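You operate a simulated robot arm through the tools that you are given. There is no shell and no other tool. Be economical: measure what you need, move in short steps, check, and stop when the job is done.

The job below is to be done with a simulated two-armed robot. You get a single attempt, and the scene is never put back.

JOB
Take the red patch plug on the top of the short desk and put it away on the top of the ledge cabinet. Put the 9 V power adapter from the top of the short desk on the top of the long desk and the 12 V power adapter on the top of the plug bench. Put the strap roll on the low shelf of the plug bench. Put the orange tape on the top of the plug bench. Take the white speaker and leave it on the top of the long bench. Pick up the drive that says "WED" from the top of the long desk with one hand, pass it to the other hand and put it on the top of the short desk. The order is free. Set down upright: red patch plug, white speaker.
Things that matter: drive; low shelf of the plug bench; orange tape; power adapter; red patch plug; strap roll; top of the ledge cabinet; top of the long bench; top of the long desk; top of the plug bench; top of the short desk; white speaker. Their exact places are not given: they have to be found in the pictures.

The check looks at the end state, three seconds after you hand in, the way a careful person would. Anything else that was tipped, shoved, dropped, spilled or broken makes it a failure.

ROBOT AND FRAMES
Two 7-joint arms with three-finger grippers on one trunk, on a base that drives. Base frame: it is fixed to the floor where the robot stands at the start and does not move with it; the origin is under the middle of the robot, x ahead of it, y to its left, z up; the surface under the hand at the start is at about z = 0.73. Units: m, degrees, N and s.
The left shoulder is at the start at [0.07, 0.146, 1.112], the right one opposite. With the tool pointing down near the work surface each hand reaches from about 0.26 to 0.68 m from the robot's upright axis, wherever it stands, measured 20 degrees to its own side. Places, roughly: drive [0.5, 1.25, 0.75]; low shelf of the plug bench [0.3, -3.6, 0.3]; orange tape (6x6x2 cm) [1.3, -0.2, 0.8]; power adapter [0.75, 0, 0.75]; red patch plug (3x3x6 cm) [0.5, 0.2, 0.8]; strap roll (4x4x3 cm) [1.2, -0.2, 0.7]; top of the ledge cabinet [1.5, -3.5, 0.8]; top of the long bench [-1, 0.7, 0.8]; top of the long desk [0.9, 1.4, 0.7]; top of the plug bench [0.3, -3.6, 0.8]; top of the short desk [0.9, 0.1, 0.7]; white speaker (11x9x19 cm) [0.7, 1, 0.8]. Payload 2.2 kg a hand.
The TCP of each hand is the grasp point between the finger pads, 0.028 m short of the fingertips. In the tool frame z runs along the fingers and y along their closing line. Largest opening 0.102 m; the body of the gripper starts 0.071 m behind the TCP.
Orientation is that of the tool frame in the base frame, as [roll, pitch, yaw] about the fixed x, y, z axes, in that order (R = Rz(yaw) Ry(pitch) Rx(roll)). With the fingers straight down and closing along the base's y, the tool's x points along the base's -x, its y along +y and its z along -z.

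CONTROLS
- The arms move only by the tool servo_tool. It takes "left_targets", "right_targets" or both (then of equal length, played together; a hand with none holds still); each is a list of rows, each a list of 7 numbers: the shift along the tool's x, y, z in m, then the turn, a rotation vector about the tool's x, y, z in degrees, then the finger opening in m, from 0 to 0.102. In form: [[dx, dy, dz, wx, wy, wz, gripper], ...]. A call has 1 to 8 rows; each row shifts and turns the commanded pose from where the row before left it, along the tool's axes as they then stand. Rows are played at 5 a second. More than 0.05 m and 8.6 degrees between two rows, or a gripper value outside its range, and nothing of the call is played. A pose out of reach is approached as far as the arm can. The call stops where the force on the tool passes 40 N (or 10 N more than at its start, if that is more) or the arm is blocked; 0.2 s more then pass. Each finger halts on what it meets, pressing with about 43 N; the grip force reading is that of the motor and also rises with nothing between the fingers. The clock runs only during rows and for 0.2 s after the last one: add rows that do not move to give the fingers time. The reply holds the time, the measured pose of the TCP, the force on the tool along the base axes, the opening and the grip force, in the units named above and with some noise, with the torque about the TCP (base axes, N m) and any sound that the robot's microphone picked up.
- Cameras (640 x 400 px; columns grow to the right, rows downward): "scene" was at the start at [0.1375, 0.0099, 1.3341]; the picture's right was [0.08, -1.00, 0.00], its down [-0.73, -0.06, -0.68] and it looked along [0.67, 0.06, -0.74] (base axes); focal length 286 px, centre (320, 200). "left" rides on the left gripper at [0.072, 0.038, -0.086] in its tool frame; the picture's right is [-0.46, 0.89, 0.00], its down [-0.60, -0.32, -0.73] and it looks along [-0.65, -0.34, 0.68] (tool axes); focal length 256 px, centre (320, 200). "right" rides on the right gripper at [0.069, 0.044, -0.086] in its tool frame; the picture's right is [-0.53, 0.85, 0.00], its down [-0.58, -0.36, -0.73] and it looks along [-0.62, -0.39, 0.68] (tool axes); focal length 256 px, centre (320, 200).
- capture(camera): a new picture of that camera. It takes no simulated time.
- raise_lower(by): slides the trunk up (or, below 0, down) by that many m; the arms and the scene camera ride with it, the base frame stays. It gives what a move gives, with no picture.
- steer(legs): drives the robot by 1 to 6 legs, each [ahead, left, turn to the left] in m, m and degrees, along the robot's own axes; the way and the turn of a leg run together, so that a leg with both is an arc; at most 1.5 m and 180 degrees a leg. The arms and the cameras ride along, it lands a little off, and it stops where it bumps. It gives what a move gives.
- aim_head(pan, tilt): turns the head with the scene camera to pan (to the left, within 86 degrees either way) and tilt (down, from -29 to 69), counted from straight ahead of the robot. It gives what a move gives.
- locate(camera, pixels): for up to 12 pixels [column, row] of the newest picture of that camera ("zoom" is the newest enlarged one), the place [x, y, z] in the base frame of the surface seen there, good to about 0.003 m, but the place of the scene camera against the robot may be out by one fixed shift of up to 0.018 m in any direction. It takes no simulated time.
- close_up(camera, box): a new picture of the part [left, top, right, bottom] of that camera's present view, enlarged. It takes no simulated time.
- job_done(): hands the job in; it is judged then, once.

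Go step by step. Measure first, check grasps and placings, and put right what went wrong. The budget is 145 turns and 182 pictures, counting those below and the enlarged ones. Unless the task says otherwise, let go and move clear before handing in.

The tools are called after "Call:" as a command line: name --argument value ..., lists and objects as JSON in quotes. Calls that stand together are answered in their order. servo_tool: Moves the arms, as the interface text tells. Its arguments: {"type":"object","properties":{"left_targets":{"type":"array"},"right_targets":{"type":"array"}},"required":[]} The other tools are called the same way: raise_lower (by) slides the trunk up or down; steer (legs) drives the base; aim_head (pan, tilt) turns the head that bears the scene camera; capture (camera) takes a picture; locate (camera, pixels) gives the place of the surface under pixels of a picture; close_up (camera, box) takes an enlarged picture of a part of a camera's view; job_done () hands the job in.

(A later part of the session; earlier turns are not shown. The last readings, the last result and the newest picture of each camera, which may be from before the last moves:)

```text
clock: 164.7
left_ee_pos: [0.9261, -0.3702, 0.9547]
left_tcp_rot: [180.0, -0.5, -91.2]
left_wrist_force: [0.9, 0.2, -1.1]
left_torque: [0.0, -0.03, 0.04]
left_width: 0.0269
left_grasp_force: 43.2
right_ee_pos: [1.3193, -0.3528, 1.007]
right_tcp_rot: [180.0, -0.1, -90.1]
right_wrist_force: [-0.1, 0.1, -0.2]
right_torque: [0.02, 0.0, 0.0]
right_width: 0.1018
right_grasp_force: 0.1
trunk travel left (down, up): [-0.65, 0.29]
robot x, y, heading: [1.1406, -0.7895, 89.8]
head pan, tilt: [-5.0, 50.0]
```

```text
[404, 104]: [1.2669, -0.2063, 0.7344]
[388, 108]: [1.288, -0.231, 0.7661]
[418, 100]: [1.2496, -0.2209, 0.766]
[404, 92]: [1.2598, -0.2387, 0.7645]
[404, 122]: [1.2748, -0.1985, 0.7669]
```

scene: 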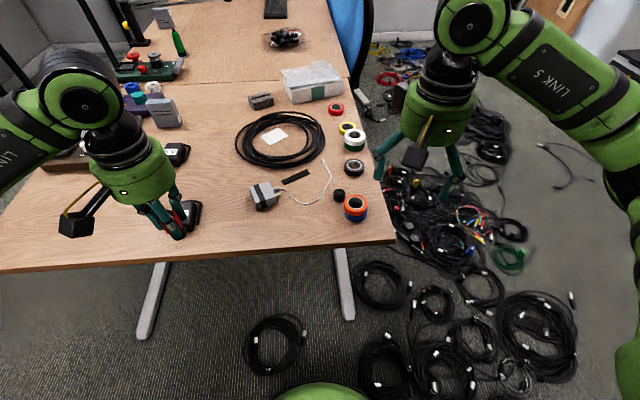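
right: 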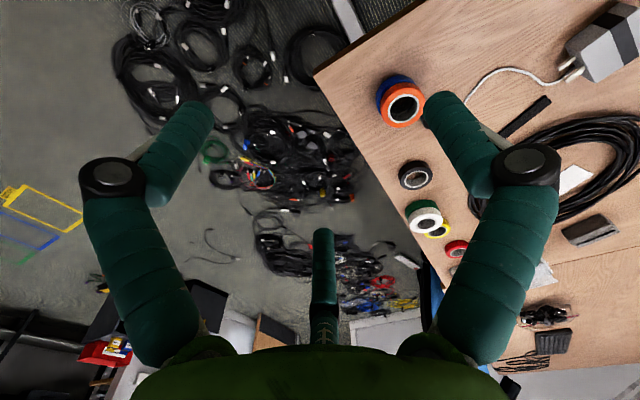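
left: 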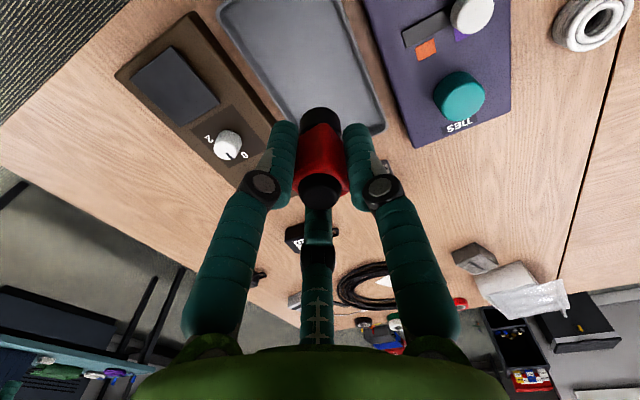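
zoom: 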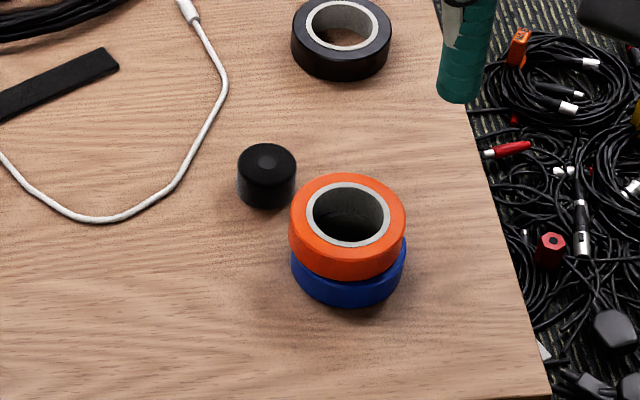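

The strap roll is only ~0.5 cm from the tape stack, so I need the tape to fall into the gap between two prongs. I'll move above it and rotate the right hand by about −57° around its axis.

Call:
servo_tool --right_targets '[[-0.0366, 0.0152, 0.015, 0, 0, 0, 0.102], [-0.0366, 0.0152, 0.015, 0, 0, 0, 0.102], [-0.0366, 0.0152, 0.02, 0, 0, 0, 0.102], [-0.0366, 0.0152, 0.02, 0, 0, 0, 0.102], [-0.0366, 0.0152, 0.02, 0, 0, 0, 0.102]]'

Call:
servo_tool --right_targets '[[0, 0, 0, 0, 0, -8.2, 0.06], [0, 0, 0, 0, 0, -8.2, 0.06], [0, 0, 0, 0, 0, -8.2, 0.06], [0, 0, 0, 0, 0, -8.2, 0.06], [0, 0, 0, 0, 0, -8.2, 0.06], [0, 0, 0, 0, 0, -8.2, 0.06], [0, 0, 0, 0, 0, -8.2, 0.06]]'

Call:
capture --camera "right"

Call:
close_up --camera "scene" --box '[270, 100, 430, 260]'

```text
clock: 165.9
left_ee_pos: [0.924, -0.3698, 0.9543]
left_tcp_rot: [-179.9, -0.5, -91.1]
left_wrist_force: [-0.7, -0.1, -1.7]
left_torque: [0.0, -0.03, 0.02]
left_width: 0.0271
left_grasp_force: 43.0
right_ee_pos: [1.2423, -0.17, 0.9167]
right_tcp_rot: [-179.8, -0.1, -90.0]
right_wrist_force: [-0.2, -0.3, 0.4]
right_torque: [0.02, 0.0, 0.01]
right_width: 0.1018
right_grasp_force: 0.0
trunk travel left (down, up): [-0.65, 0.29]
robot x, y, heading: [1.1339, -0.7909, 89.8]
head pan, tilt: [-5.0, 50.0]
```

```text
clock: 167.5
left_ee_pos: [0.9278, -0.3729, 0.9561]
left_tcp_rot: [179.8, -0.6, -91.2]
left_wrist_force: [0.5, -0.1, -1.5]
left_torque: [0.06, 0.05, 0.03]
left_width: 0.0267
left_grasp_force: 43.1
right_ee_pos: [1.2761, -0.2256, 0.9087]
right_tcp_rot: [179.9, 0.2, -55.3]
right_wrist_force: [0.0, -0.2, -0.4]
right_torque: [0.06, 0.03, 0.02]
right_width: 0.0599
right_grasp_force: 0.0
right hand out of reach, approached as far as the arm can: row 4, 5, 6, 7
trunk travel left (down, up): [-0.65, 0.29]
robot x, y, heading: [1.1335, -0.7928, 89.5]
head pan, tilt: [-5.0, 50.0]
```

```text
98 pictures are left
```

right: 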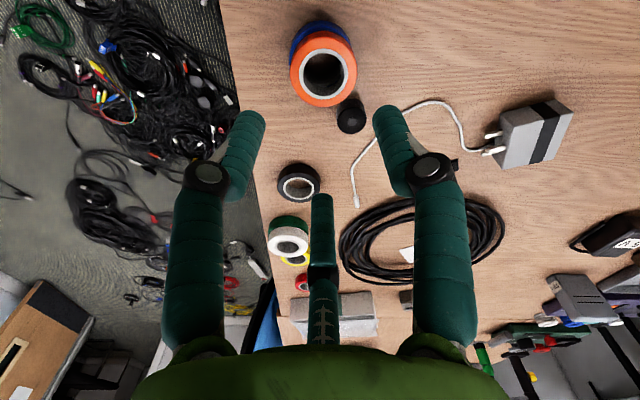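

```text
2.50 times, centred on (350, 180) of scene
```

zoom: 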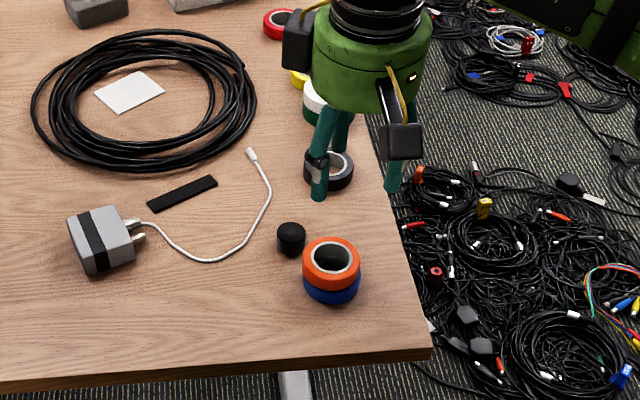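

Reach pulled the hand back to (1.276, -0.226) at yaw −55°. I'll locate the strap and tape from this picture.

Call:
locate --camera "right" --pixels '[[350, 103], [341, 118], [361, 118], [350, 128], [323, 75], [323, 40], [295, 75], [353, 68], [323, 102], [385, 107], [350, 180], [430, 102]]'

Call:
close_up --camera "right" --box '[270, 10, 430, 150]'

```text
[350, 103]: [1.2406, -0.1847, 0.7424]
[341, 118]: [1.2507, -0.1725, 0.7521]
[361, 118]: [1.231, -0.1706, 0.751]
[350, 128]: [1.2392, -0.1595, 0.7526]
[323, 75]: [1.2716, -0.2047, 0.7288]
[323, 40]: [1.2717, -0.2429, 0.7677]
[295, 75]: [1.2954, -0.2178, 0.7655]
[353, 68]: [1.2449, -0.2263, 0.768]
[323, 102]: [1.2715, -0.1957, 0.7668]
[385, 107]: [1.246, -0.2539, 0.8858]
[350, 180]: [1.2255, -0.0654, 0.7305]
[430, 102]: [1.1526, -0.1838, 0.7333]
```

```text
2.86 times, centred on (350, 80) of right
```

zoom: 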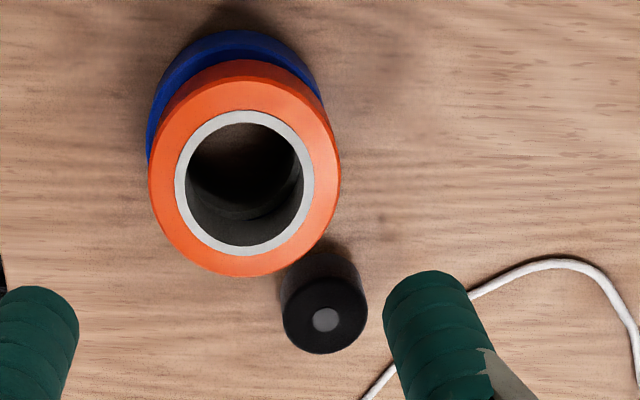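

Strap centre is (1.241, -0.171), tape centre (1.270, -0.219): bearing −59° with a 1.4 cm gap. A yaw near −149° centres the tape between prongs, so I'll rotate the other way.

Call:
servo_tool --right_targets '[[0, 0, 0, 0, 0, 8.5, 0.06], [0, 0, 0, 0, 0, 8.5, 0.06], [0, 0, 0, 0, 0, 8.5, 0.06], [0, 0, 0, 0, 0, 8.5, 0.06], [0, 0, 0, 0, 0, 8.5, 0.06], [0, 0, 0, 0, 0, 8.5, 0.06], [0, 0, 0, 0, 0, 8.5, 0.06], [0, 0, 0, 0, 0, 8.5, 0.06]]'

Call:
servo_tool --right_targets '[[0, 0, 0, 0, 0, 8.5, 0.06], [0, 0, 0, 0, 0, 8.5, 0.06], [0, 0, 0, 0, 0, 8.5, 0.06], [0.001, 0.033, 0, 0, 0, 0, 0.06], [0.001, 0.032, 0.02, 0, 0, 0, 0.06], [0, 0, 0, 0, 0, 0, 0.06]]'

Call:
capture --camera "right"

```text
clock: 169.3
left_ee_pos: [0.9249, -0.3708, 0.9546]
left_tcp_rot: [180.0, -0.7, -91.1]
left_wrist_force: [-0.8, 0.6, -0.4]
left_torque: [0.01, 0.0, -0.02]
left_width: 0.0266
left_grasp_force: 43.5
right_ee_pos: [1.2724, -0.2243, 0.9078]
right_tcp_rot: [-180.0, -0.1, -123.6]
right_wrist_force: [0.6, -0.6, 0.7]
right_torque: [0.01, 0.02, 0.01]
right_width: 0.0601
right_grasp_force: 0.1
trunk travel left (down, up): [-0.65, 0.29]
robot x, y, heading: [1.1343, -0.7894, 89.8]
head pan, tilt: [-5.0, 50.0]
```

```text
clock: 170.7
left_ee_pos: [0.9261, -0.3703, 0.9544]
left_tcp_rot: [180.0, -0.6, -91.1]
left_wrist_force: [-0.4, -0.2, -0.7]
left_torque: [-0.03, 0.02, -0.02]
left_width: 0.0266
left_grasp_force: 42.4
right_ee_pos: [1.2372, -0.1685, 0.8891]
right_tcp_rot: [179.9, -0.1, -148.8]
right_wrist_force: [0.8, -0.2, 0.3]
right_torque: [0.0, 0.02, 0.02]
right_width: 0.0602
right_grasp_force: 0.0
trunk travel left (down, up): [-0.65, 0.29]
robot x, y, heading: [1.1362, -0.79, 89.9]
head pan, tilt: [-5.0, 50.0]
```

```text
95 pictures are left
```

right: 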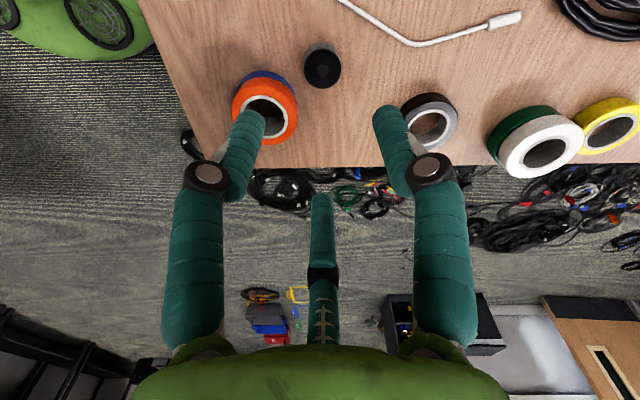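

Reached at yaw −149°. I'll verify prong and strap positions before descending.

Call:
locate --camera "right" --pixels '[[322, 68], [307, 68], [337, 68], [322, 82], [248, 115], [385, 112], [322, 200], [285, 115], [372, 15]]'

```text
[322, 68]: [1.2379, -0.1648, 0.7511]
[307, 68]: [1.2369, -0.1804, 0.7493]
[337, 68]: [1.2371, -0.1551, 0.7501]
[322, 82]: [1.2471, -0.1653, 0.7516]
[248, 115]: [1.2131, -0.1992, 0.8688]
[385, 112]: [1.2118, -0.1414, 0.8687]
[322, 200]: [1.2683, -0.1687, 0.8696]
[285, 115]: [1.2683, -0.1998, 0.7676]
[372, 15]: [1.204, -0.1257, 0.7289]
```

Everything is centred. I'll descend to TCP z 0.768, grip and lift.

Call:
servo_tool --right_targets '[[-0.002, 0, 0.04, 0, 0, 0, 0.06], [0, 0, 0.04, 0, 0, 0, 0.06], [0, 0, 0.041, 0, 0, 0, 0.06], [0, 0, 0, 0, 0, 0, 0.06]]'

Call:
capture --camera "right"

Call:
close_up --camera "scene" --box '[290, 120, 420, 250]'

```text
clock: 171.7
left_ee_pos: [0.9256, -0.3714, 0.9549]
left_tcp_rot: [-179.9, -0.6, -91.1]
left_wrist_force: [-0.4, 0.7, -1.0]
left_torque: [-0.02, 0.02, -0.02]
left_width: 0.0266
left_grasp_force: 43.4
right_ee_pos: [1.2403, -0.1676, 0.7679]
right_tcp_rot: [180.0, 0.0, -148.7]
right_wrist_force: [-0.1, 0.2, 0.3]
right_torque: [0.02, 0.0, -0.01]
right_width: 0.0598
right_grasp_force: 0.0
trunk travel left (down, up): [-0.65, 0.29]
robot x, y, heading: [1.1353, -0.7889, 89.8]
head pan, tilt: [-5.0, 50.0]
```

```text
94 pictures are left
```

right: 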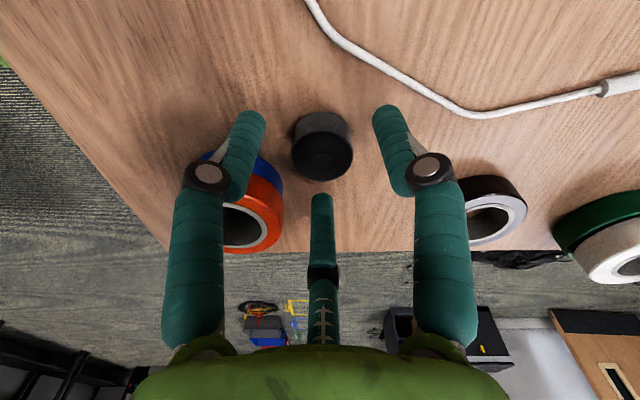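

```text
3.08 times, centred on (355, 185) of scene
```

zoom: 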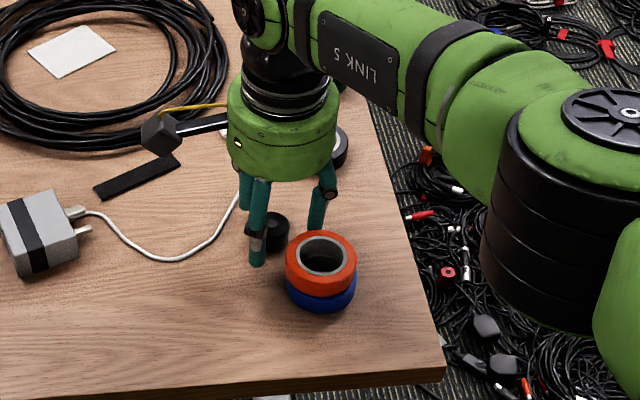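

The prongs surround the roll without touching the tape. Closing and lifting.

Call:
servo_tool --right_targets '[[0, 0, 0, 0, 0, 0, 0.04], [0, 0, 0, 0, 0, 0, 0.015], [0, 0, 0, 0, 0, 0, 0.015], [0, 0, 0, 0, 0, 0, 0.015], [0, 0, -0.03, 0, 0, 0, 0.015], [0, 0, -0.04, 0, 0, 0, 0.015], [0, 0, -0.05, 0, 0, 0, 0.015]]'

Call:
capture --camera "right"

```text
clock: 173.3
left_ee_pos: [0.9243, -0.3714, 0.9546]
left_tcp_rot: [-179.9, -0.4, -91.1]
left_wrist_force: [-0.4, -0.3, -0.8]
left_torque: [0.06, -0.01, 0.03]
left_width: 0.0265
left_grasp_force: 43.2
right_ee_pos: [1.238, -0.1684, 0.8896]
right_tcp_rot: [180.0, 0.0, -148.8]
right_wrist_force: [0.2, 0.2, -0.6]
right_torque: [0.01, 0.0, 0.01]
right_width: 0.0281
right_grasp_force: 43.0
trunk travel left (down, up): [-0.65, 0.29]
robot x, y, heading: [1.1367, -0.789, 89.9]
head pan, tilt: [-5.0, 50.0]
```

```text
92 pictures are left
```

right: 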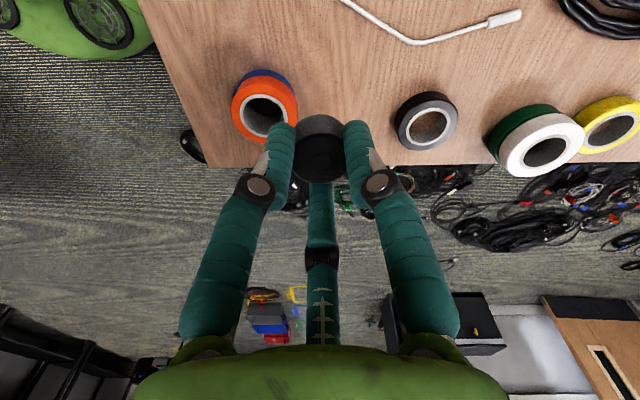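

The strap roll is held (opening 0.028). I'll pull the right arm in, back out from the coils, strafe west, and turn toward the plug bench.

Call:
servo_tool --right_targets '[[0.0206, -0.0342, -0.02, 0, 0, 0, 0.015], [0.0206, -0.0342, -0.02, 0, 0, 0, 0.015], [0.0206, -0.0342, -0.02, 0, 0, 0, 0.015], [0.0206, -0.0342, 0, 0, 0, 0, 0.015], [0.0206, -0.0342, 0, 0, 0, 0, 0.015]]'

Call:
steer --legs '[[-0.2, 0, 0], [0, 1.19, 0], [0, 0, 90], [0, 0, 90]]'

Call:
aim_head --pan 0 --tilt 25

Call:
capture --camera "scene"

```text
clock: 174.5
left_ee_pos: [0.9254, -0.3716, 0.955]
left_tcp_rot: [-179.9, -0.5, -91.1]
left_wrist_force: [-0.6, 0.8, -0.4]
left_torque: [0.02, 0.01, -0.01]
left_width: 0.0269
left_grasp_force: 42.8
right_ee_pos: [1.2393, -0.3696, 0.9477]
right_tcp_rot: [180.0, 0.0, -148.9]
right_wrist_force: [-0.5, -0.3, 0.4]
right_torque: [0.02, 0.02, 0.0]
right_width: 0.028
right_grasp_force: 42.7
trunk travel left (down, up): [-0.65, 0.29]
robot x, y, heading: [1.1352, -0.7906, 90.1]
head pan, tilt: [-5.0, 50.0]
```

```text
clock: 189.4
left_ee_pos: [0.1611, -1.4012, 0.9535]
left_tcp_rot: [180.0, -0.6, 89.7]
left_wrist_force: [-0.1, -1.1, 0.1]
left_torque: [-0.03, -0.01, -0.01]
left_width: 0.0266
left_grasp_force: 43.0
right_ee_pos: [-0.1534, -1.4081, 0.9473]
right_tcp_rot: [180.0, 0.0, 32.0]
right_wrist_force: [0.2, -0.7, -1.2]
right_torque: [0.01, -0.03, -0.01]
right_width: 0.0281
right_grasp_force: 42.9
trunk travel left (down, up): [-0.65, 0.29]
robot x, y, heading: [-0.052, -0.9829, -89.4]
head pan, tilt: [-5.0, 50.0]
```

```text
clock: 190.3
left_ee_pos: [0.1607, -1.4019, 0.954]
left_tcp_rot: [179.9, -0.6, 89.7]
left_wrist_force: [0.3, -1.1, 0.0]
left_torque: [0.02, 0.02, 0.0]
left_width: 0.0268
left_grasp_force: 42.7
right_ee_pos: [-0.1516, -1.4081, 0.9479]
right_tcp_rot: [-180.0, 0.0, 31.9]
right_wrist_force: [-0.6, 0.3, -0.7]
right_torque: [-0.04, -0.01, 0.03]
right_width: 0.0284
right_grasp_force: 42.9
trunk travel left (down, up): [-0.65, 0.29]
robot x, y, heading: [-0.0545, -0.9815, -89.2]
head pan, tilt: [0.0, 25.0]
```

```text
91 pictures are left
```

scene: 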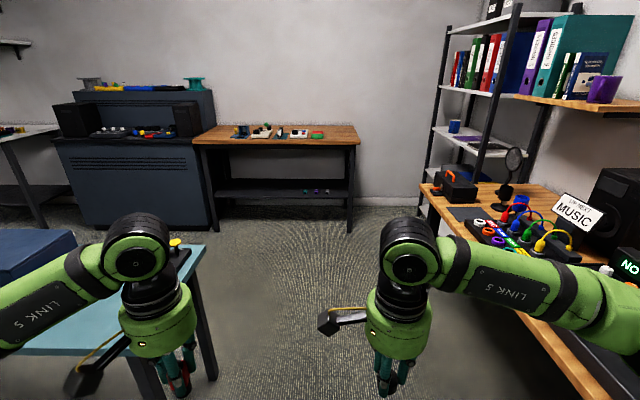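

The corridor is visible between the teal table and the wooden bench. I'll measure both edges and the targets.

Call:
locate --camera "scene" --pixels '[[203, 250], [165, 350], [425, 185], [500, 300], [560, 350], [275, 142], [340, 142], [350, 225], [290, 195], [215, 225], [130, 135], [160, 175]]'

Call:
close_up --camera "scene" --box '[40, 60, 380, 240]'

```text
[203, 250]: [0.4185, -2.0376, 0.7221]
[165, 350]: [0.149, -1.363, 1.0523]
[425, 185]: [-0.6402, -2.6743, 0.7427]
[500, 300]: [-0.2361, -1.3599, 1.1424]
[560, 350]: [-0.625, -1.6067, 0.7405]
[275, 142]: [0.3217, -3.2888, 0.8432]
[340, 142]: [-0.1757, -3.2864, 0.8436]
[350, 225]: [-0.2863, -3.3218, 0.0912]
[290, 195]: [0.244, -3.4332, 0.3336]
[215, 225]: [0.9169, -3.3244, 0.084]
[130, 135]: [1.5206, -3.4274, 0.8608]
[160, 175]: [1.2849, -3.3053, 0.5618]
```

```text
1.88 times, centred on (210, 150) of scene
```

zoom: 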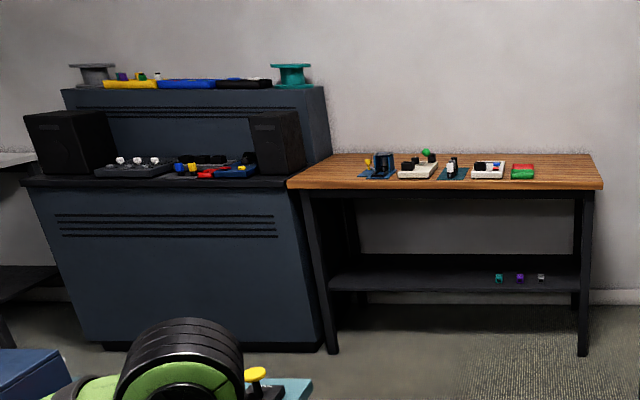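

The corridor spans x −0.62 to 0.42. I'll centre at x ≈ −0.1 and drive through to y ≈ −2.65.

Call:
steer --legs '[[0, -0.04, -0.8], [1.5, 0, 0], [0.15, 0, 0]]'

Call:
aim_head --pan 45 --tilt 25

Call:
capture --camera "scene"

Call:
aim_head --pan 10 --tilt 40

Call:
capture --camera "scene"

```text
clock: 199.1
left_ee_pos: [0.1167, -3.0354, 0.9551]
left_tcp_rot: [-180.0, -0.4, 89.1]
left_wrist_force: [0.3, -0.4, -1.0]
left_torque: [-0.05, -0.01, 0.02]
left_width: 0.0267
left_grasp_force: 42.9
right_ee_pos: [-0.1962, -3.0389, 0.9487]
right_tcp_rot: [179.9, 0.0, 31.4]
right_wrist_force: [-0.4, 0.7, -0.9]
right_torque: [-0.03, -0.04, 0.03]
right_width: 0.0282
right_grasp_force: 42.4
trunk travel left (down, up): [-0.65, 0.29]
robot x, y, heading: [-0.0945, -2.6176, -90.1]
head pan, tilt: [0.0, 25.0]
```

```text
clock: 200.2
left_ee_pos: [0.1171, -3.0348, 0.9537]
left_tcp_rot: [180.0, -0.5, 89.1]
left_wrist_force: [0.5, -0.2, -0.7]
left_torque: [-0.01, -0.02, 0.01]
left_width: 0.0263
left_grasp_force: 42.6
right_ee_pos: [-0.1972, -3.0389, 0.9479]
right_tcp_rot: [180.0, -0.2, 31.5]
right_wrist_force: [-0.1, 0.4, -1.1]
right_torque: [0.0, 0.01, -0.01]
right_width: 0.0282
right_grasp_force: 42.9
trunk travel left (down, up): [-0.65, 0.29]
robot x, y, heading: [-0.0944, -2.6187, -89.9]
head pan, tilt: [45.0, 25.0]
```

```text
89 pictures are left
```

scene: 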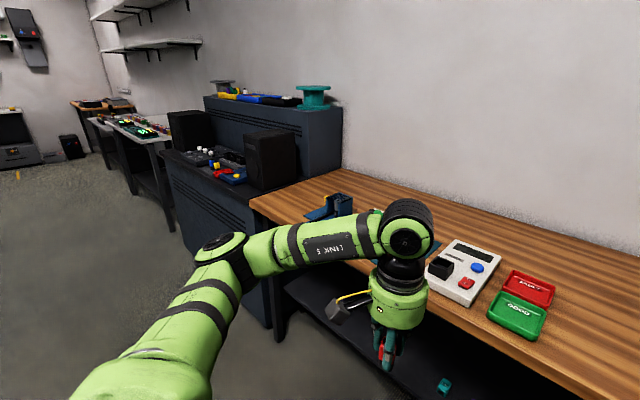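

```text
clock: 201.3
left_ee_pos: [0.1186, -3.0365, 0.9541]
left_tcp_rot: [-179.8, -0.6, 89.1]
left_wrist_force: [0.5, 0.8, -0.2]
left_torque: [-0.01, 0.0, -0.01]
left_width: 0.0264
left_grasp_force: 43.3
right_ee_pos: [-0.1965, -3.0396, 0.9483]
right_tcp_rot: [179.9, 0.0, 31.5]
right_wrist_force: [1.5, 0.3, 0.0]
right_torque: [-0.01, 0.02, -0.02]
right_width: 0.0281
right_grasp_force: 42.5
trunk travel left (down, up): [-0.65, 0.29]
robot x, y, heading: [-0.0957, -2.6192, -90.0]
head pan, tilt: [10.0, 40.0]
```

```text
88 pictures are left
```

scene: 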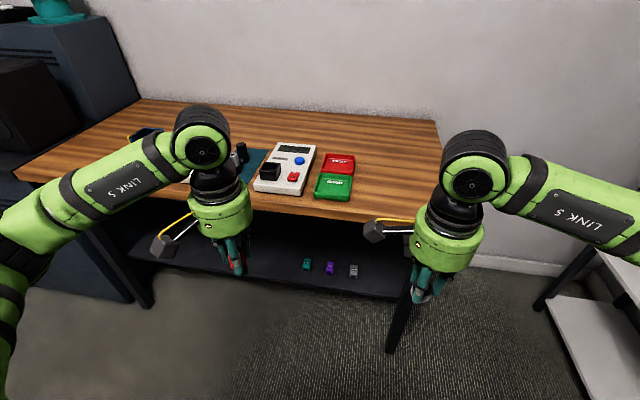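

The low shelf is visible with three small plugs at (305,265)–(353,270). I'll measure the shelf front edge, tabletop edge and free space.

Call:
locate --camera "scene" --pixels '[[305, 264], [330, 267], [353, 269], [280, 270], [260, 280], [300, 288], [350, 293], [200, 250], [300, 212], [400, 190], [280, 240], [380, 150]]'

Call:
close_up --camera "scene" --box '[120, 200, 420, 360]'

```text
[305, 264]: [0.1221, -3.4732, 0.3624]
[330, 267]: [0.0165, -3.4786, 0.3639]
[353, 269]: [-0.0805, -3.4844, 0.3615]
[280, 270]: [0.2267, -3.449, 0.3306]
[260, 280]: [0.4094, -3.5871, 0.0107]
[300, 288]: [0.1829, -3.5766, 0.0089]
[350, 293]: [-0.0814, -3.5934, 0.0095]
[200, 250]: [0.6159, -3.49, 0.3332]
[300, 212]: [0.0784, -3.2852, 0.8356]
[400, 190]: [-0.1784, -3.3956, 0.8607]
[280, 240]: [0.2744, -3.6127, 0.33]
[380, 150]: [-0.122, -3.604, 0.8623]
```

```text
2.13 times, centred on (270, 280) of scene
```

zoom: 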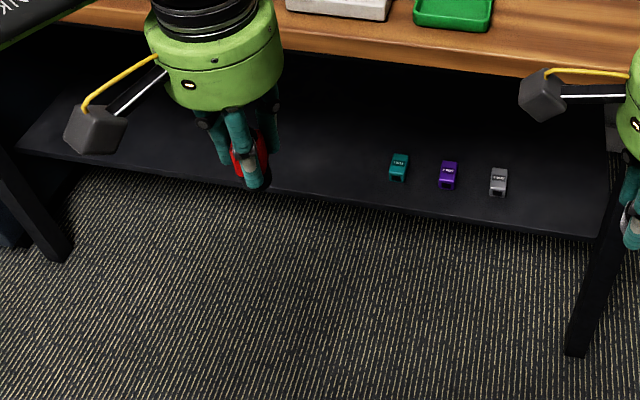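

Table top is at z 0.852 (front edge y −3.285) and the shelf at z 0.322 (front about −3.40). The plug goes first: I'll strafe left to the cabinet and look.

Call:
steer --legs '[[0, 1.3, 0]]'

Call:
aim_head --pan 12 --tilt 25

Call:
capture --camera "scene"

```text
clock: 207.8
left_ee_pos: [1.427, -3.0226, 0.9548]
left_tcp_rot: [179.9, -0.5, 89.8]
left_wrist_force: [-0.1, -0.2, -0.4]
left_torque: [-0.01, 0.03, -0.03]
left_width: 0.0267
left_grasp_force: 43.3
right_ee_pos: [1.1119, -3.0311, 0.9478]
right_tcp_rot: [-180.0, -0.1, 32.3]
right_wrist_force: [0.0, -0.4, -0.8]
right_torque: [0.0, 0.01, -0.02]
right_width: 0.0282
right_grasp_force: 43.2
trunk travel left (down, up): [-0.65, 0.29]
robot x, y, heading: [1.209, -2.6059, -89.3]
head pan, tilt: [10.0, 40.0]
```

```text
clock: 208.6
left_ee_pos: [1.4257, -3.0221, 0.9541]
left_tcp_rot: [-179.8, -0.6, 89.8]
left_wrist_force: [-0.4, -0.8, -0.4]
left_torque: [-0.01, 0.0, 0.02]
left_width: 0.0266
left_grasp_force: 42.8
right_ee_pos: [1.1137, -3.0291, 0.9488]
right_tcp_rot: [-180.0, -0.1, 32.2]
right_wrist_force: [0.4, 0.4, 0.9]
right_torque: [0.01, 0.02, 0.03]
right_width: 0.0284
right_grasp_force: 43.2
trunk travel left (down, up): [-0.65, 0.29]
robot x, y, heading: [1.2079, -2.608, -88.9]
head pan, tilt: [12.0, 25.0]
```

```text
86 pictures are left
```

scene: 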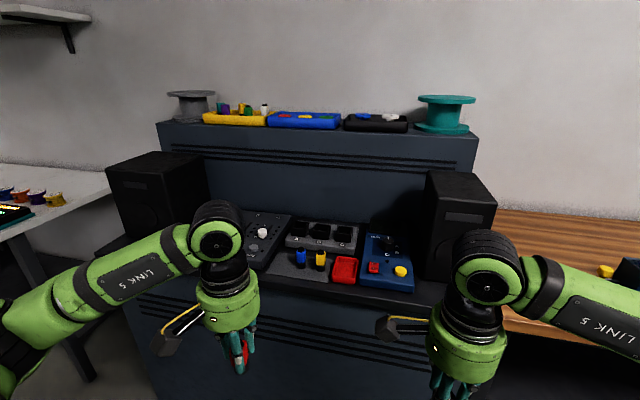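

Call:
aim_head --pan 8 --tilt 38

Call:
capture --camera "scene"

Call:
close_up --camera "scene" --box '[100, 80, 480, 260]'

Call:
capture --camera "left"

```text
clock: 209.3
left_ee_pos: [1.4267, -3.0217, 0.9538]
left_tcp_rot: [-179.9, -0.5, 89.8]
left_wrist_force: [0.7, -0.9, -1.4]
left_torque: [0.0, 0.01, -0.01]
left_width: 0.0268
left_grasp_force: 43.3
right_ee_pos: [1.114, -3.0289, 0.9476]
right_tcp_rot: [-180.0, -0.1, 32.2]
right_wrist_force: [-0.3, 0.2, -0.4]
right_torque: [0.02, -0.01, 0.05]
right_width: 0.0281
right_grasp_force: 42.8
trunk travel left (down, up): [-0.65, 0.29]
robot x, y, heading: [1.2126, -2.6113, -89.1]
head pan, tilt: [8.0, 38.0]
```

```text
85 pictures are left
```

scene: 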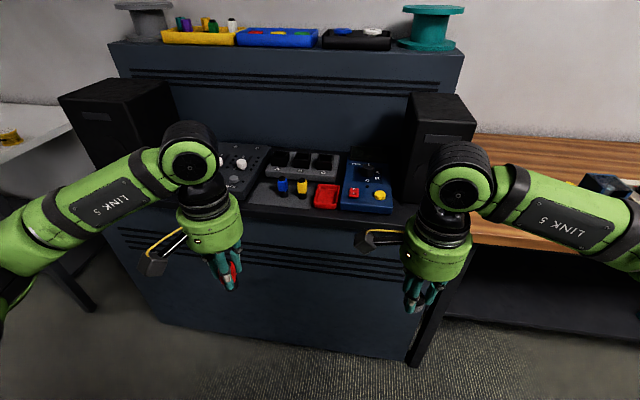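

```text
1.68 times, centred on (290, 170) of scene
```

zoom: 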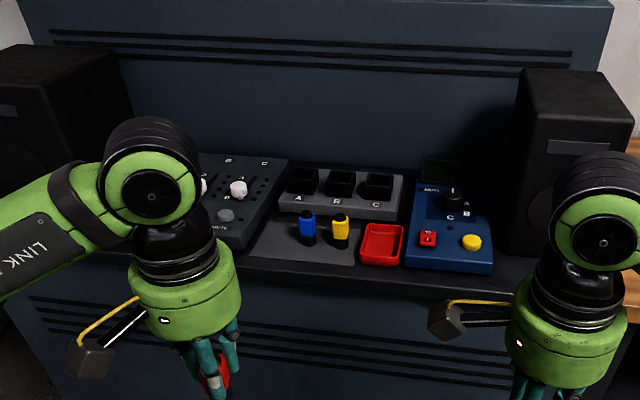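

```text
83 pictures are left
```

left: 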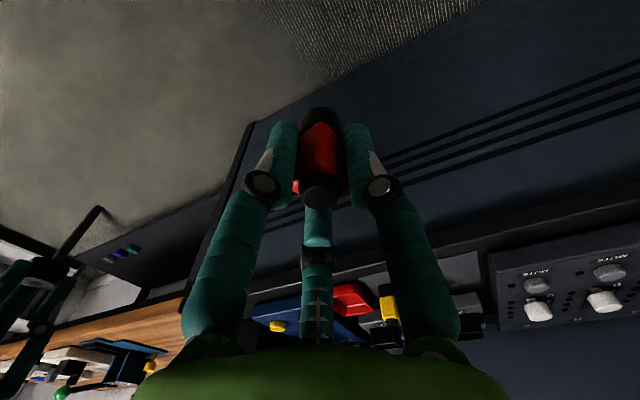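

Call:
locate --camera "scene" --pixels '[[270, 195], [270, 206], [270, 213], [330, 217], [400, 215], [395, 190], [305, 200], [283, 186], [352, 206], [235, 190], [300, 220], [322, 195]]'

Call:
steer --legs '[[0, 0.5, 0]]'

Call:
aim_head --pan 0 --tilt 38

Call:
capture --camera "scene"

```text
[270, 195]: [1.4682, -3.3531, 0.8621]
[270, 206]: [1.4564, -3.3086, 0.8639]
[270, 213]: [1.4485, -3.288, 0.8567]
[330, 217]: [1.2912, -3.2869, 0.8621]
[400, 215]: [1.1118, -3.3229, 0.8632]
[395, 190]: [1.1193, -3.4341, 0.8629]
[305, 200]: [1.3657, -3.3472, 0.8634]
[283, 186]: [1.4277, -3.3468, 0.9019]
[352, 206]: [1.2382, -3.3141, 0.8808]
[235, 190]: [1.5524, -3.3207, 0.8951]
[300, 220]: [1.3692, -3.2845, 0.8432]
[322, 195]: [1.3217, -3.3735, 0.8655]
```

```text
clock: 212.3
left_ee_pos: [1.9217, -3.0184, 0.9541]
left_tcp_rot: [-179.9, -0.7, 89.6]
left_wrist_force: [-0.5, -0.2, -0.3]
left_torque: [-0.01, 0.01, 0.01]
left_width: 0.0266
left_grasp_force: 42.3
right_ee_pos: [1.6089, -3.0234, 0.9481]
right_tcp_rot: [180.0, -0.1, 31.9]
right_wrist_force: [-0.4, 0.0, 0.1]
right_torque: [0.0, -0.01, 0.04]
right_width: 0.028
right_grasp_force: 42.4
trunk travel left (down, up): [-0.65, 0.29]
robot x, y, heading: [1.7077, -2.6048, -88.9]
head pan, tilt: [8.0, 38.0]
```

```text
clock: 212.9
left_ee_pos: [1.922, -3.0183, 0.9536]
left_tcp_rot: [-179.9, -0.6, 89.5]
left_wrist_force: [-0.2, 0.0, 0.0]
left_torque: [0.0, 0.02, 0.0]
left_width: 0.0268
left_grasp_force: 42.6
right_ee_pos: [1.6094, -3.0236, 0.9486]
right_tcp_rot: [179.9, 0.1, 31.9]
right_wrist_force: [-0.2, -0.3, -0.4]
right_torque: [-0.01, -0.01, -0.02]
right_width: 0.0281
right_grasp_force: 43.1
trunk travel left (down, up): [-0.65, 0.29]
robot x, y, heading: [1.7091, -2.6025, -89.5]
head pan, tilt: [0.0, 38.0]
```

```text
82 pictures are left
```

scene: 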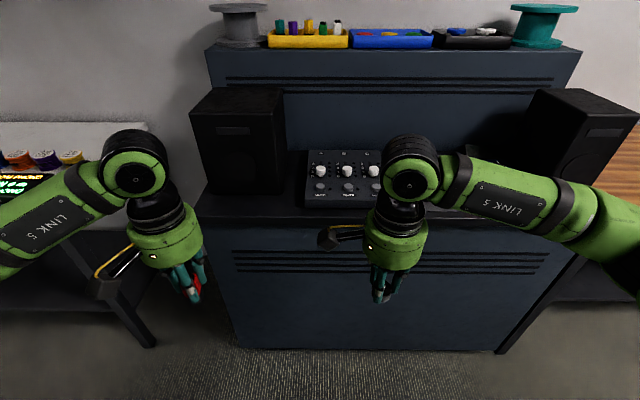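

Call:
locate --camera "scene" --pixels '[[245, 198], [245, 205], [245, 212], [245, 219], [280, 196], [290, 208], [297, 190], [310, 207], [215, 200], [225, 208], [270, 212], [305, 180]]'

Call:
close_up --camera "scene" --box '[180, 130, 400, 250]'

```text
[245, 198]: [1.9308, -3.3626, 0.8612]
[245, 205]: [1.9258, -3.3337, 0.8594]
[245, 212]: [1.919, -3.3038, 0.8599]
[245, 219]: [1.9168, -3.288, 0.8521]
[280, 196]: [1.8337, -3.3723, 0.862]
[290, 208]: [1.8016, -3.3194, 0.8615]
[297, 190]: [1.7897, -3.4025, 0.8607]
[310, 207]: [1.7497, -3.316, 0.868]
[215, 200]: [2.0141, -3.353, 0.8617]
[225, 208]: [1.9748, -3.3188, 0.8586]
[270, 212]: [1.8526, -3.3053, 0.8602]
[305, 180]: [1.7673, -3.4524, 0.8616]
```

```text
2.91 times, centred on (290, 190) of scene
```

zoom: 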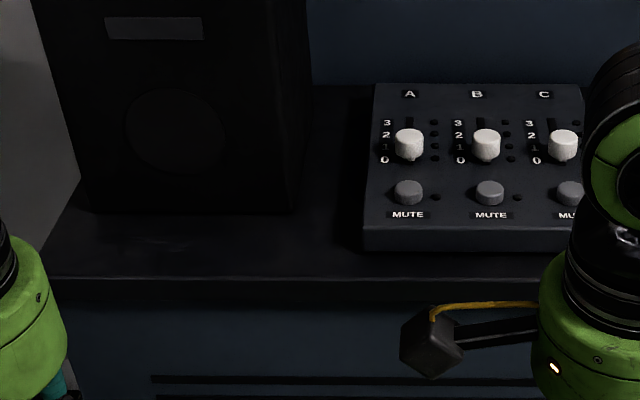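

The free corner between the left speaker and the MUTE panel, at about (1.82, -3.33, 0.854), suits the plug. I'll shift 0.10 m right and 0.15 m ahead, then extend the left arm.

Call:
steer --legs '[[0.15, -0.1, -0.5]]'

Call:
capture --camera "left"

```text
clock: 214.5
left_ee_pos: [1.8205, -3.1693, 0.955]
left_tcp_rot: [-179.9, -0.6, 89.1]
left_wrist_force: [1.1, -0.2, -0.6]
left_torque: [0.02, 0.01, 0.01]
left_width: 0.0263
left_grasp_force: 43.1
right_ee_pos: [1.5077, -3.1736, 0.9472]
right_tcp_rot: [-180.0, 0.0, 31.5]
right_wrist_force: [-0.5, 0.6, -0.6]
right_torque: [-0.03, 0.01, 0.0]
right_width: 0.0282
right_grasp_force: 43.0
trunk travel left (down, up): [-0.65, 0.29]
robot x, y, heading: [1.6089, -2.754, -89.8]
head pan, tilt: [0.0, 38.0]
```

```text
80 pictures are left
```

left: 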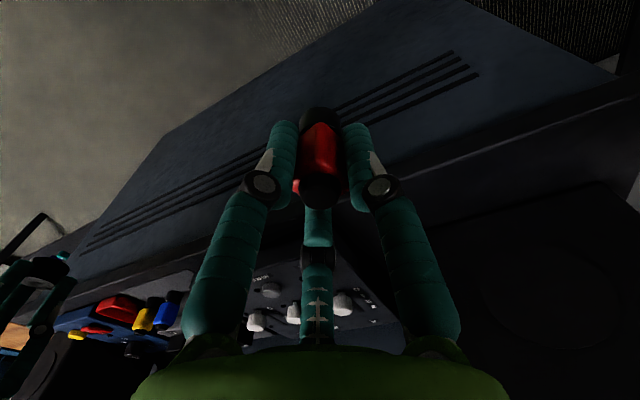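

Call:
locate --camera "left" --pixels '[[450, 170], [450, 190], [470, 215], [500, 230], [520, 210], [385, 300], [400, 330], [480, 150], [350, 250], [560, 190]]'

Call:
close_up --camera "left" --box '[300, 120, 640, 360]'

```text
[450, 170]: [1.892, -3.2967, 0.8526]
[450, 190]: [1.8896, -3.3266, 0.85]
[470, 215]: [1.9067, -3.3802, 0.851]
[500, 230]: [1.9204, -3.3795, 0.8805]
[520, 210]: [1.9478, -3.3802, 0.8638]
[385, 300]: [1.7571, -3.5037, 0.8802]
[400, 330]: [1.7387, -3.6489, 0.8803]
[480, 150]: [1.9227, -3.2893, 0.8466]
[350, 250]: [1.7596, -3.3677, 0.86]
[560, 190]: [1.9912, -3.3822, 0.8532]
```

```text
1.67 times, centred on (470, 240) of left
```

zoom: 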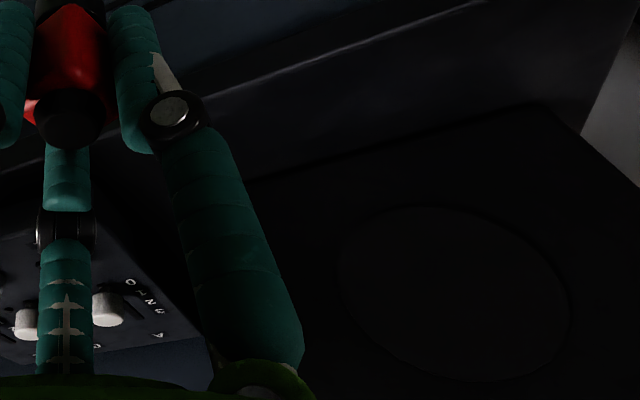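

Hand-camera readings: ledge z 0.851, front edge −3.288, speaker front −3.380. I'll move to (1.82, −3.335) and lower.

Call:
servo_tool --left_targets '[[-0.0415, 0, 0, 0, 0, 0, 0.02], [-0.0415, 0, 0, 0, 0, 0, 0.02], [-0.0415, 0, 0, 0, 0, 0, 0.02], [-0.0415, 0, 0, 0, 0, 0, 0.02], [0, 0, 0.03, 0, 0, 0, 0.02], [0, 0, 0.02, 0, 0, 0, 0.02], [0, 0, 0, 0, 0, 0, 0.02]]'

Call:
capture --camera "left"

Call:
close_up --camera "scene" --box '[120, 100, 320, 280]'

```text
clock: 215.4
left_ee_pos: [1.8186, -3.313, 0.9545]
left_tcp_rot: [179.9, -1.7, 89.1]
left_wrist_force: [-0.5, 0.5, -0.6]
left_torque: [-0.04, -0.02, -0.03]
left_width: 0.0268
left_grasp_force: 42.6
right_ee_pos: [1.5065, -3.1728, 0.9491]
right_tcp_rot: [179.9, 0.0, 31.5]
right_wrist_force: [-0.8, 0.6, 0.1]
right_torque: [0.0, -0.02, -0.02]
right_width: 0.0281
right_grasp_force: 42.8
trunk travel left (down, up): [-0.65, 0.29]
robot x, y, heading: [1.609, -2.7532, -89.8]
head pan, tilt: [0.0, 38.0]
stopped in row 4 (left hand): the force on the tool passed its limit at 112 N (the readings are from after the stop); the commanded pose is now the measured one
```

```text
78 pictures are left
```

left: 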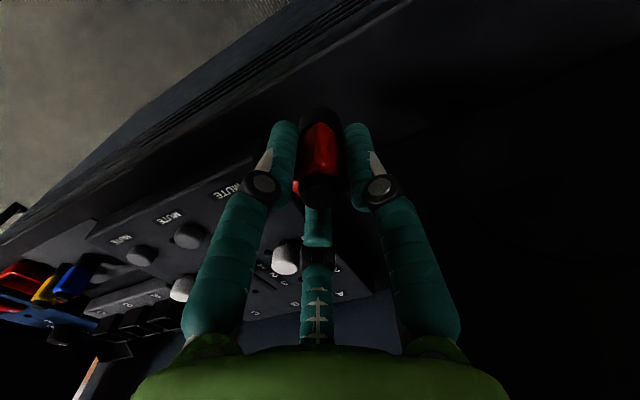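

```text
2.22 times, centred on (220, 190) of scene
```

zoom: 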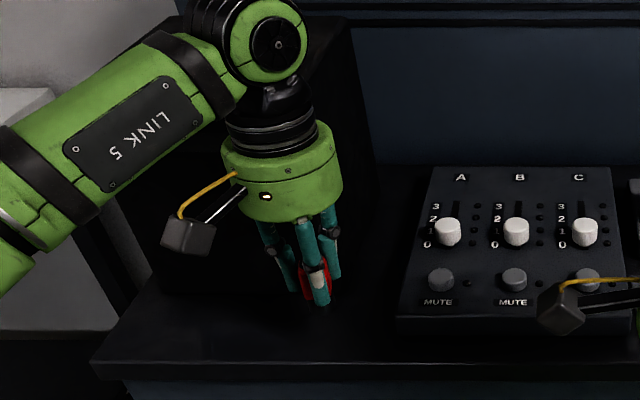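

The hand body hit the speaker front (force stop at 112 N). I'll retract, then check whether the speaker moved and choose a roomier spot.

Call:
servo_tool --left_targets '[[0.04, 0, 0, 0, 0, 0, 0.02], [0.04, 0, 0, 0, 0, 0, 0.02], [0.04, 0, 0, 0, 0, 0, 0.02], [0.03, 0, 0, 0, 0, 0, 0.02]]'

Call:
capture --camera "left"

Call:
capture --camera "scene"

Call:
locate --camera "left" --pixels '[[470, 215], [500, 230], [520, 210], [560, 190]]'

```text
clock: 216.4
left_ee_pos: [1.8212, -3.1648, 0.9577]
left_tcp_rot: [179.7, -1.8, 89.3]
left_wrist_force: [0.1, -0.4, -1.6]
left_torque: [-0.01, 0.01, 0.01]
left_width: 0.0267
left_grasp_force: 43.0
right_ee_pos: [1.508, -3.1747, 0.9483]
right_tcp_rot: [180.0, 0.0, 31.4]
right_wrist_force: [-0.9, 0.6, 0.5]
right_torque: [0.02, 0.0, -0.05]
right_width: 0.0281
right_grasp_force: 42.7
trunk travel left (down, up): [-0.65, 0.29]
robot x, y, heading: [1.608, -2.7517, -89.7]
head pan, tilt: [0.0, 38.0]
```

```text
76 pictures are left
```

left: 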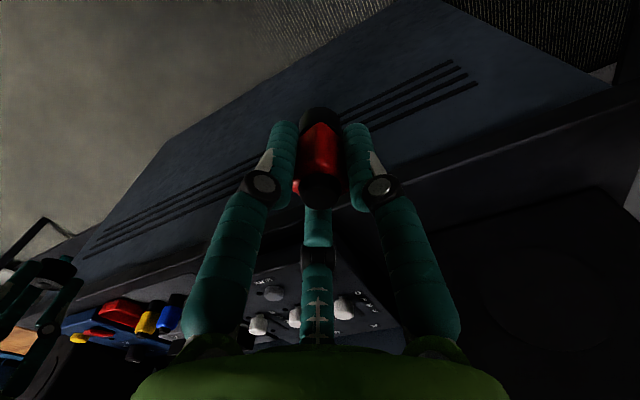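

```text
75 pictures are left
```

scene: 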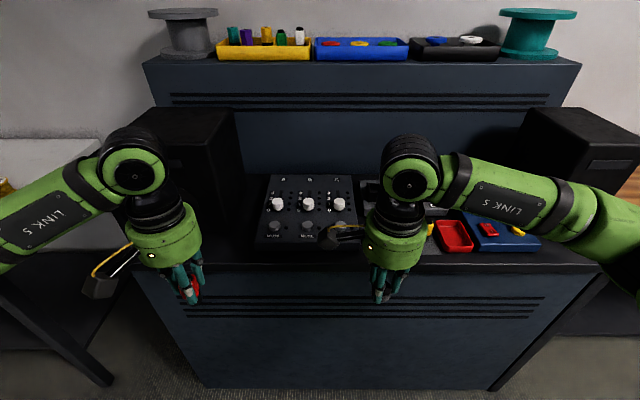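

```text
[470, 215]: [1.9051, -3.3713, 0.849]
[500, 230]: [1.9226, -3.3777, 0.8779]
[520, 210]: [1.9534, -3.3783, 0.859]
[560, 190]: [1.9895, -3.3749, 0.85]
```

The speaker front is still at −3.378, so it did not move. I'll shift right so the gray area with the blue and yellow plugs lies between the hands, and view it.

Call:
steer --legs '[[0, -0.17, -0.3]]'

Call:
aim_head --pan 0 --tilt 42

Call:
close_up --camera "scene" --box '[180, 110, 460, 290]'

```text
clock: 217.9
left_ee_pos: [1.6523, -3.1681, 0.9586]
left_tcp_rot: [179.9, -1.8, 88.9]
left_wrist_force: [0.1, 0.2, -1.1]
left_torque: [-0.02, 0.02, -0.02]
left_width: 0.0268
left_grasp_force: 43.0
right_ee_pos: [1.3391, -3.175, 0.948]
right_tcp_rot: [-179.9, 0.1, 31.3]
right_wrist_force: [0.5, 0.6, 0.3]
right_torque: [0.0, -0.01, 0.01]
right_width: 0.0283
right_grasp_force: 43.1
trunk travel left (down, up): [-0.65, 0.29]
robot x, y, heading: [1.4411, -2.7499, -90.1]
head pan, tilt: [0.0, 38.0]
```

```text
clock: 218.6
left_ee_pos: [1.6509, -3.167, 0.9581]
left_tcp_rot: [179.7, -2.0, 88.8]
left_wrist_force: [1.2, 0.4, -0.8]
left_torque: [-0.01, 0.01, 0.01]
left_width: 0.027
left_grasp_force: 42.9
right_ee_pos: [1.3377, -3.1745, 0.9487]
right_tcp_rot: [-180.0, -0.2, 31.3]
right_wrist_force: [0.3, 0.1, -0.1]
right_torque: [0.0, 0.0, -0.03]
right_width: 0.0277
right_grasp_force: 42.8
trunk travel left (down, up): [-0.65, 0.29]
robot x, y, heading: [1.4382, -2.7534, -89.8]
head pan, tilt: [0.0, 42.0]
```

```text
2.22 times, centred on (320, 200) of scene
```

zoom: 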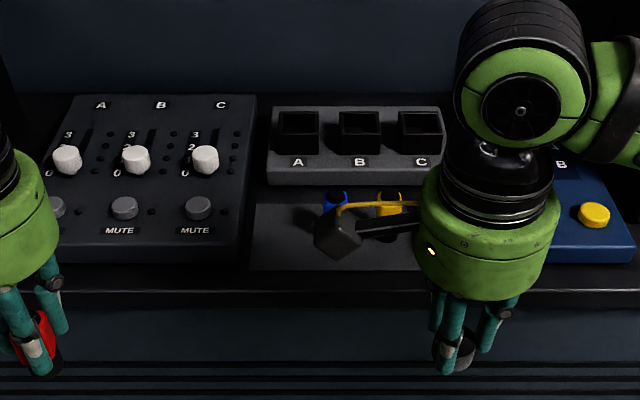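

The gray patch between the MUTE panel and the blue plug looks about 7 cm wide. I'll locate its bounds.

Call:
locate --camera "zoom" --pixels '[[255, 245], [262, 240], [287, 240], [300, 225], [287, 268], [287, 285], [287, 292], [335, 195], [340, 208], [325, 208], [247, 250], [287, 200]]'

```text
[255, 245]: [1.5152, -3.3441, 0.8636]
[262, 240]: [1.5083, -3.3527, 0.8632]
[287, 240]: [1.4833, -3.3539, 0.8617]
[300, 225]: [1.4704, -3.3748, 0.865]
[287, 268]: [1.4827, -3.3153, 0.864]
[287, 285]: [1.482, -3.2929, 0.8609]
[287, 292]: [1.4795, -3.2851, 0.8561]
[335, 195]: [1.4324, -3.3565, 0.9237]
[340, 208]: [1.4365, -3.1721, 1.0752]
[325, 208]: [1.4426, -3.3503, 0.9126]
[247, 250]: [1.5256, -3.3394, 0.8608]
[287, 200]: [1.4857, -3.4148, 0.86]
```

The free patch is centred near true (1.495, −3.334). To avoid the right wrist camera I'll shift the whole robot right 0.156 m, level the tool, then extend in y only.

Call:
steer --legs '[[0, -0.156, 0]]'

Call:
servo_tool --left_targets '[[-0.035, 0, 0, 0, -1.3, 0, 0.02], [-0.035, 0, 0, 0, 0, 0, 0.02], [-0.03, 0, 0, 0, 0, 0, 0.02], [0, 0, 0, 0, 0, 0, 0.02]]'

Call:
capture --camera "left"

Call:
capture --camera "scene"

```text
clock: 220.0
left_ee_pos: [1.4963, -3.1679, 0.9582]
left_tcp_rot: [179.8, -1.9, 89.0]
left_wrist_force: [-0.2, 0.2, -1.1]
left_torque: [-0.04, 0.01, -0.03]
left_width: 0.0267
left_grasp_force: 42.8
right_ee_pos: [1.1827, -3.1746, 0.9487]
right_tcp_rot: [-179.9, 0.0, 31.3]
right_wrist_force: [-0.7, -0.1, 0.0]
right_torque: [-0.01, 0.01, 0.01]
right_width: 0.0285
right_grasp_force: 43.0
trunk travel left (down, up): [-0.65, 0.29]
robot x, y, heading: [1.2876, -2.7541, -90.0]
head pan, tilt: [0.0, 42.0]
```

```text
clock: 221.0
left_ee_pos: [1.4953, -3.267, 0.9567]
left_tcp_rot: [179.7, -0.6, 89.0]
left_wrist_force: [0.9, -0.4, 0.9]
left_torque: [-0.01, 0.0, 0.0]
left_width: 0.0267
left_grasp_force: 42.8
right_ee_pos: [1.1831, -3.1738, 0.9476]
right_tcp_rot: [-180.0, 0.0, 31.3]
right_wrist_force: [0.2, -0.4, -0.3]
right_torque: [0.02, -0.01, -0.01]
right_width: 0.0282
right_grasp_force: 43.1
trunk travel left (down, up): [-0.65, 0.29]
robot x, y, heading: [1.2874, -2.7551, -90.0]
head pan, tilt: [0.0, 42.0]
```

```text
73 pictures are left
```

left: 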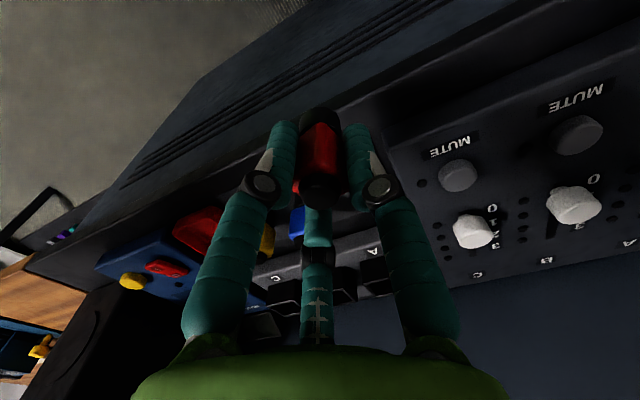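

```text
72 pictures are left
```

scene: 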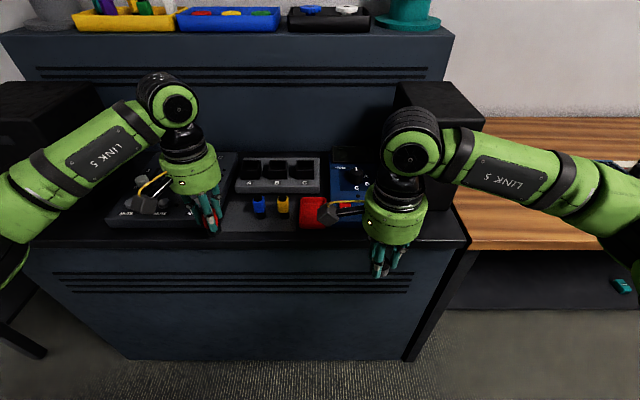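

Call:
locate --camera "left" --pixels '[[296, 212], [297, 230], [268, 235], [385, 135], [398, 160], [420, 200], [350, 220], [440, 130]]'

Call:
close_up --camera "scene" --box '[160, 160, 300, 270]'

```text
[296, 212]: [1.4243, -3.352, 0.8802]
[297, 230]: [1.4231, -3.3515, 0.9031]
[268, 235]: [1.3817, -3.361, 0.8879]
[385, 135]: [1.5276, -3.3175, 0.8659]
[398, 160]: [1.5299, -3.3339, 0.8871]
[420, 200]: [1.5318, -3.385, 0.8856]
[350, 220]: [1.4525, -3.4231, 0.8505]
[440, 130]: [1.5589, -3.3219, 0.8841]
```

```text
3.64 times, centred on (230, 215) of scene
```

zoom: 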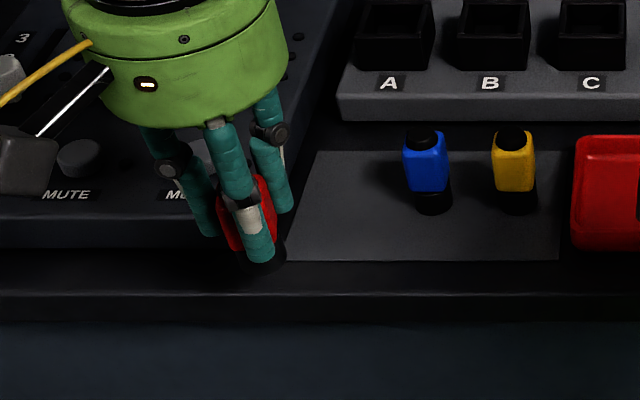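

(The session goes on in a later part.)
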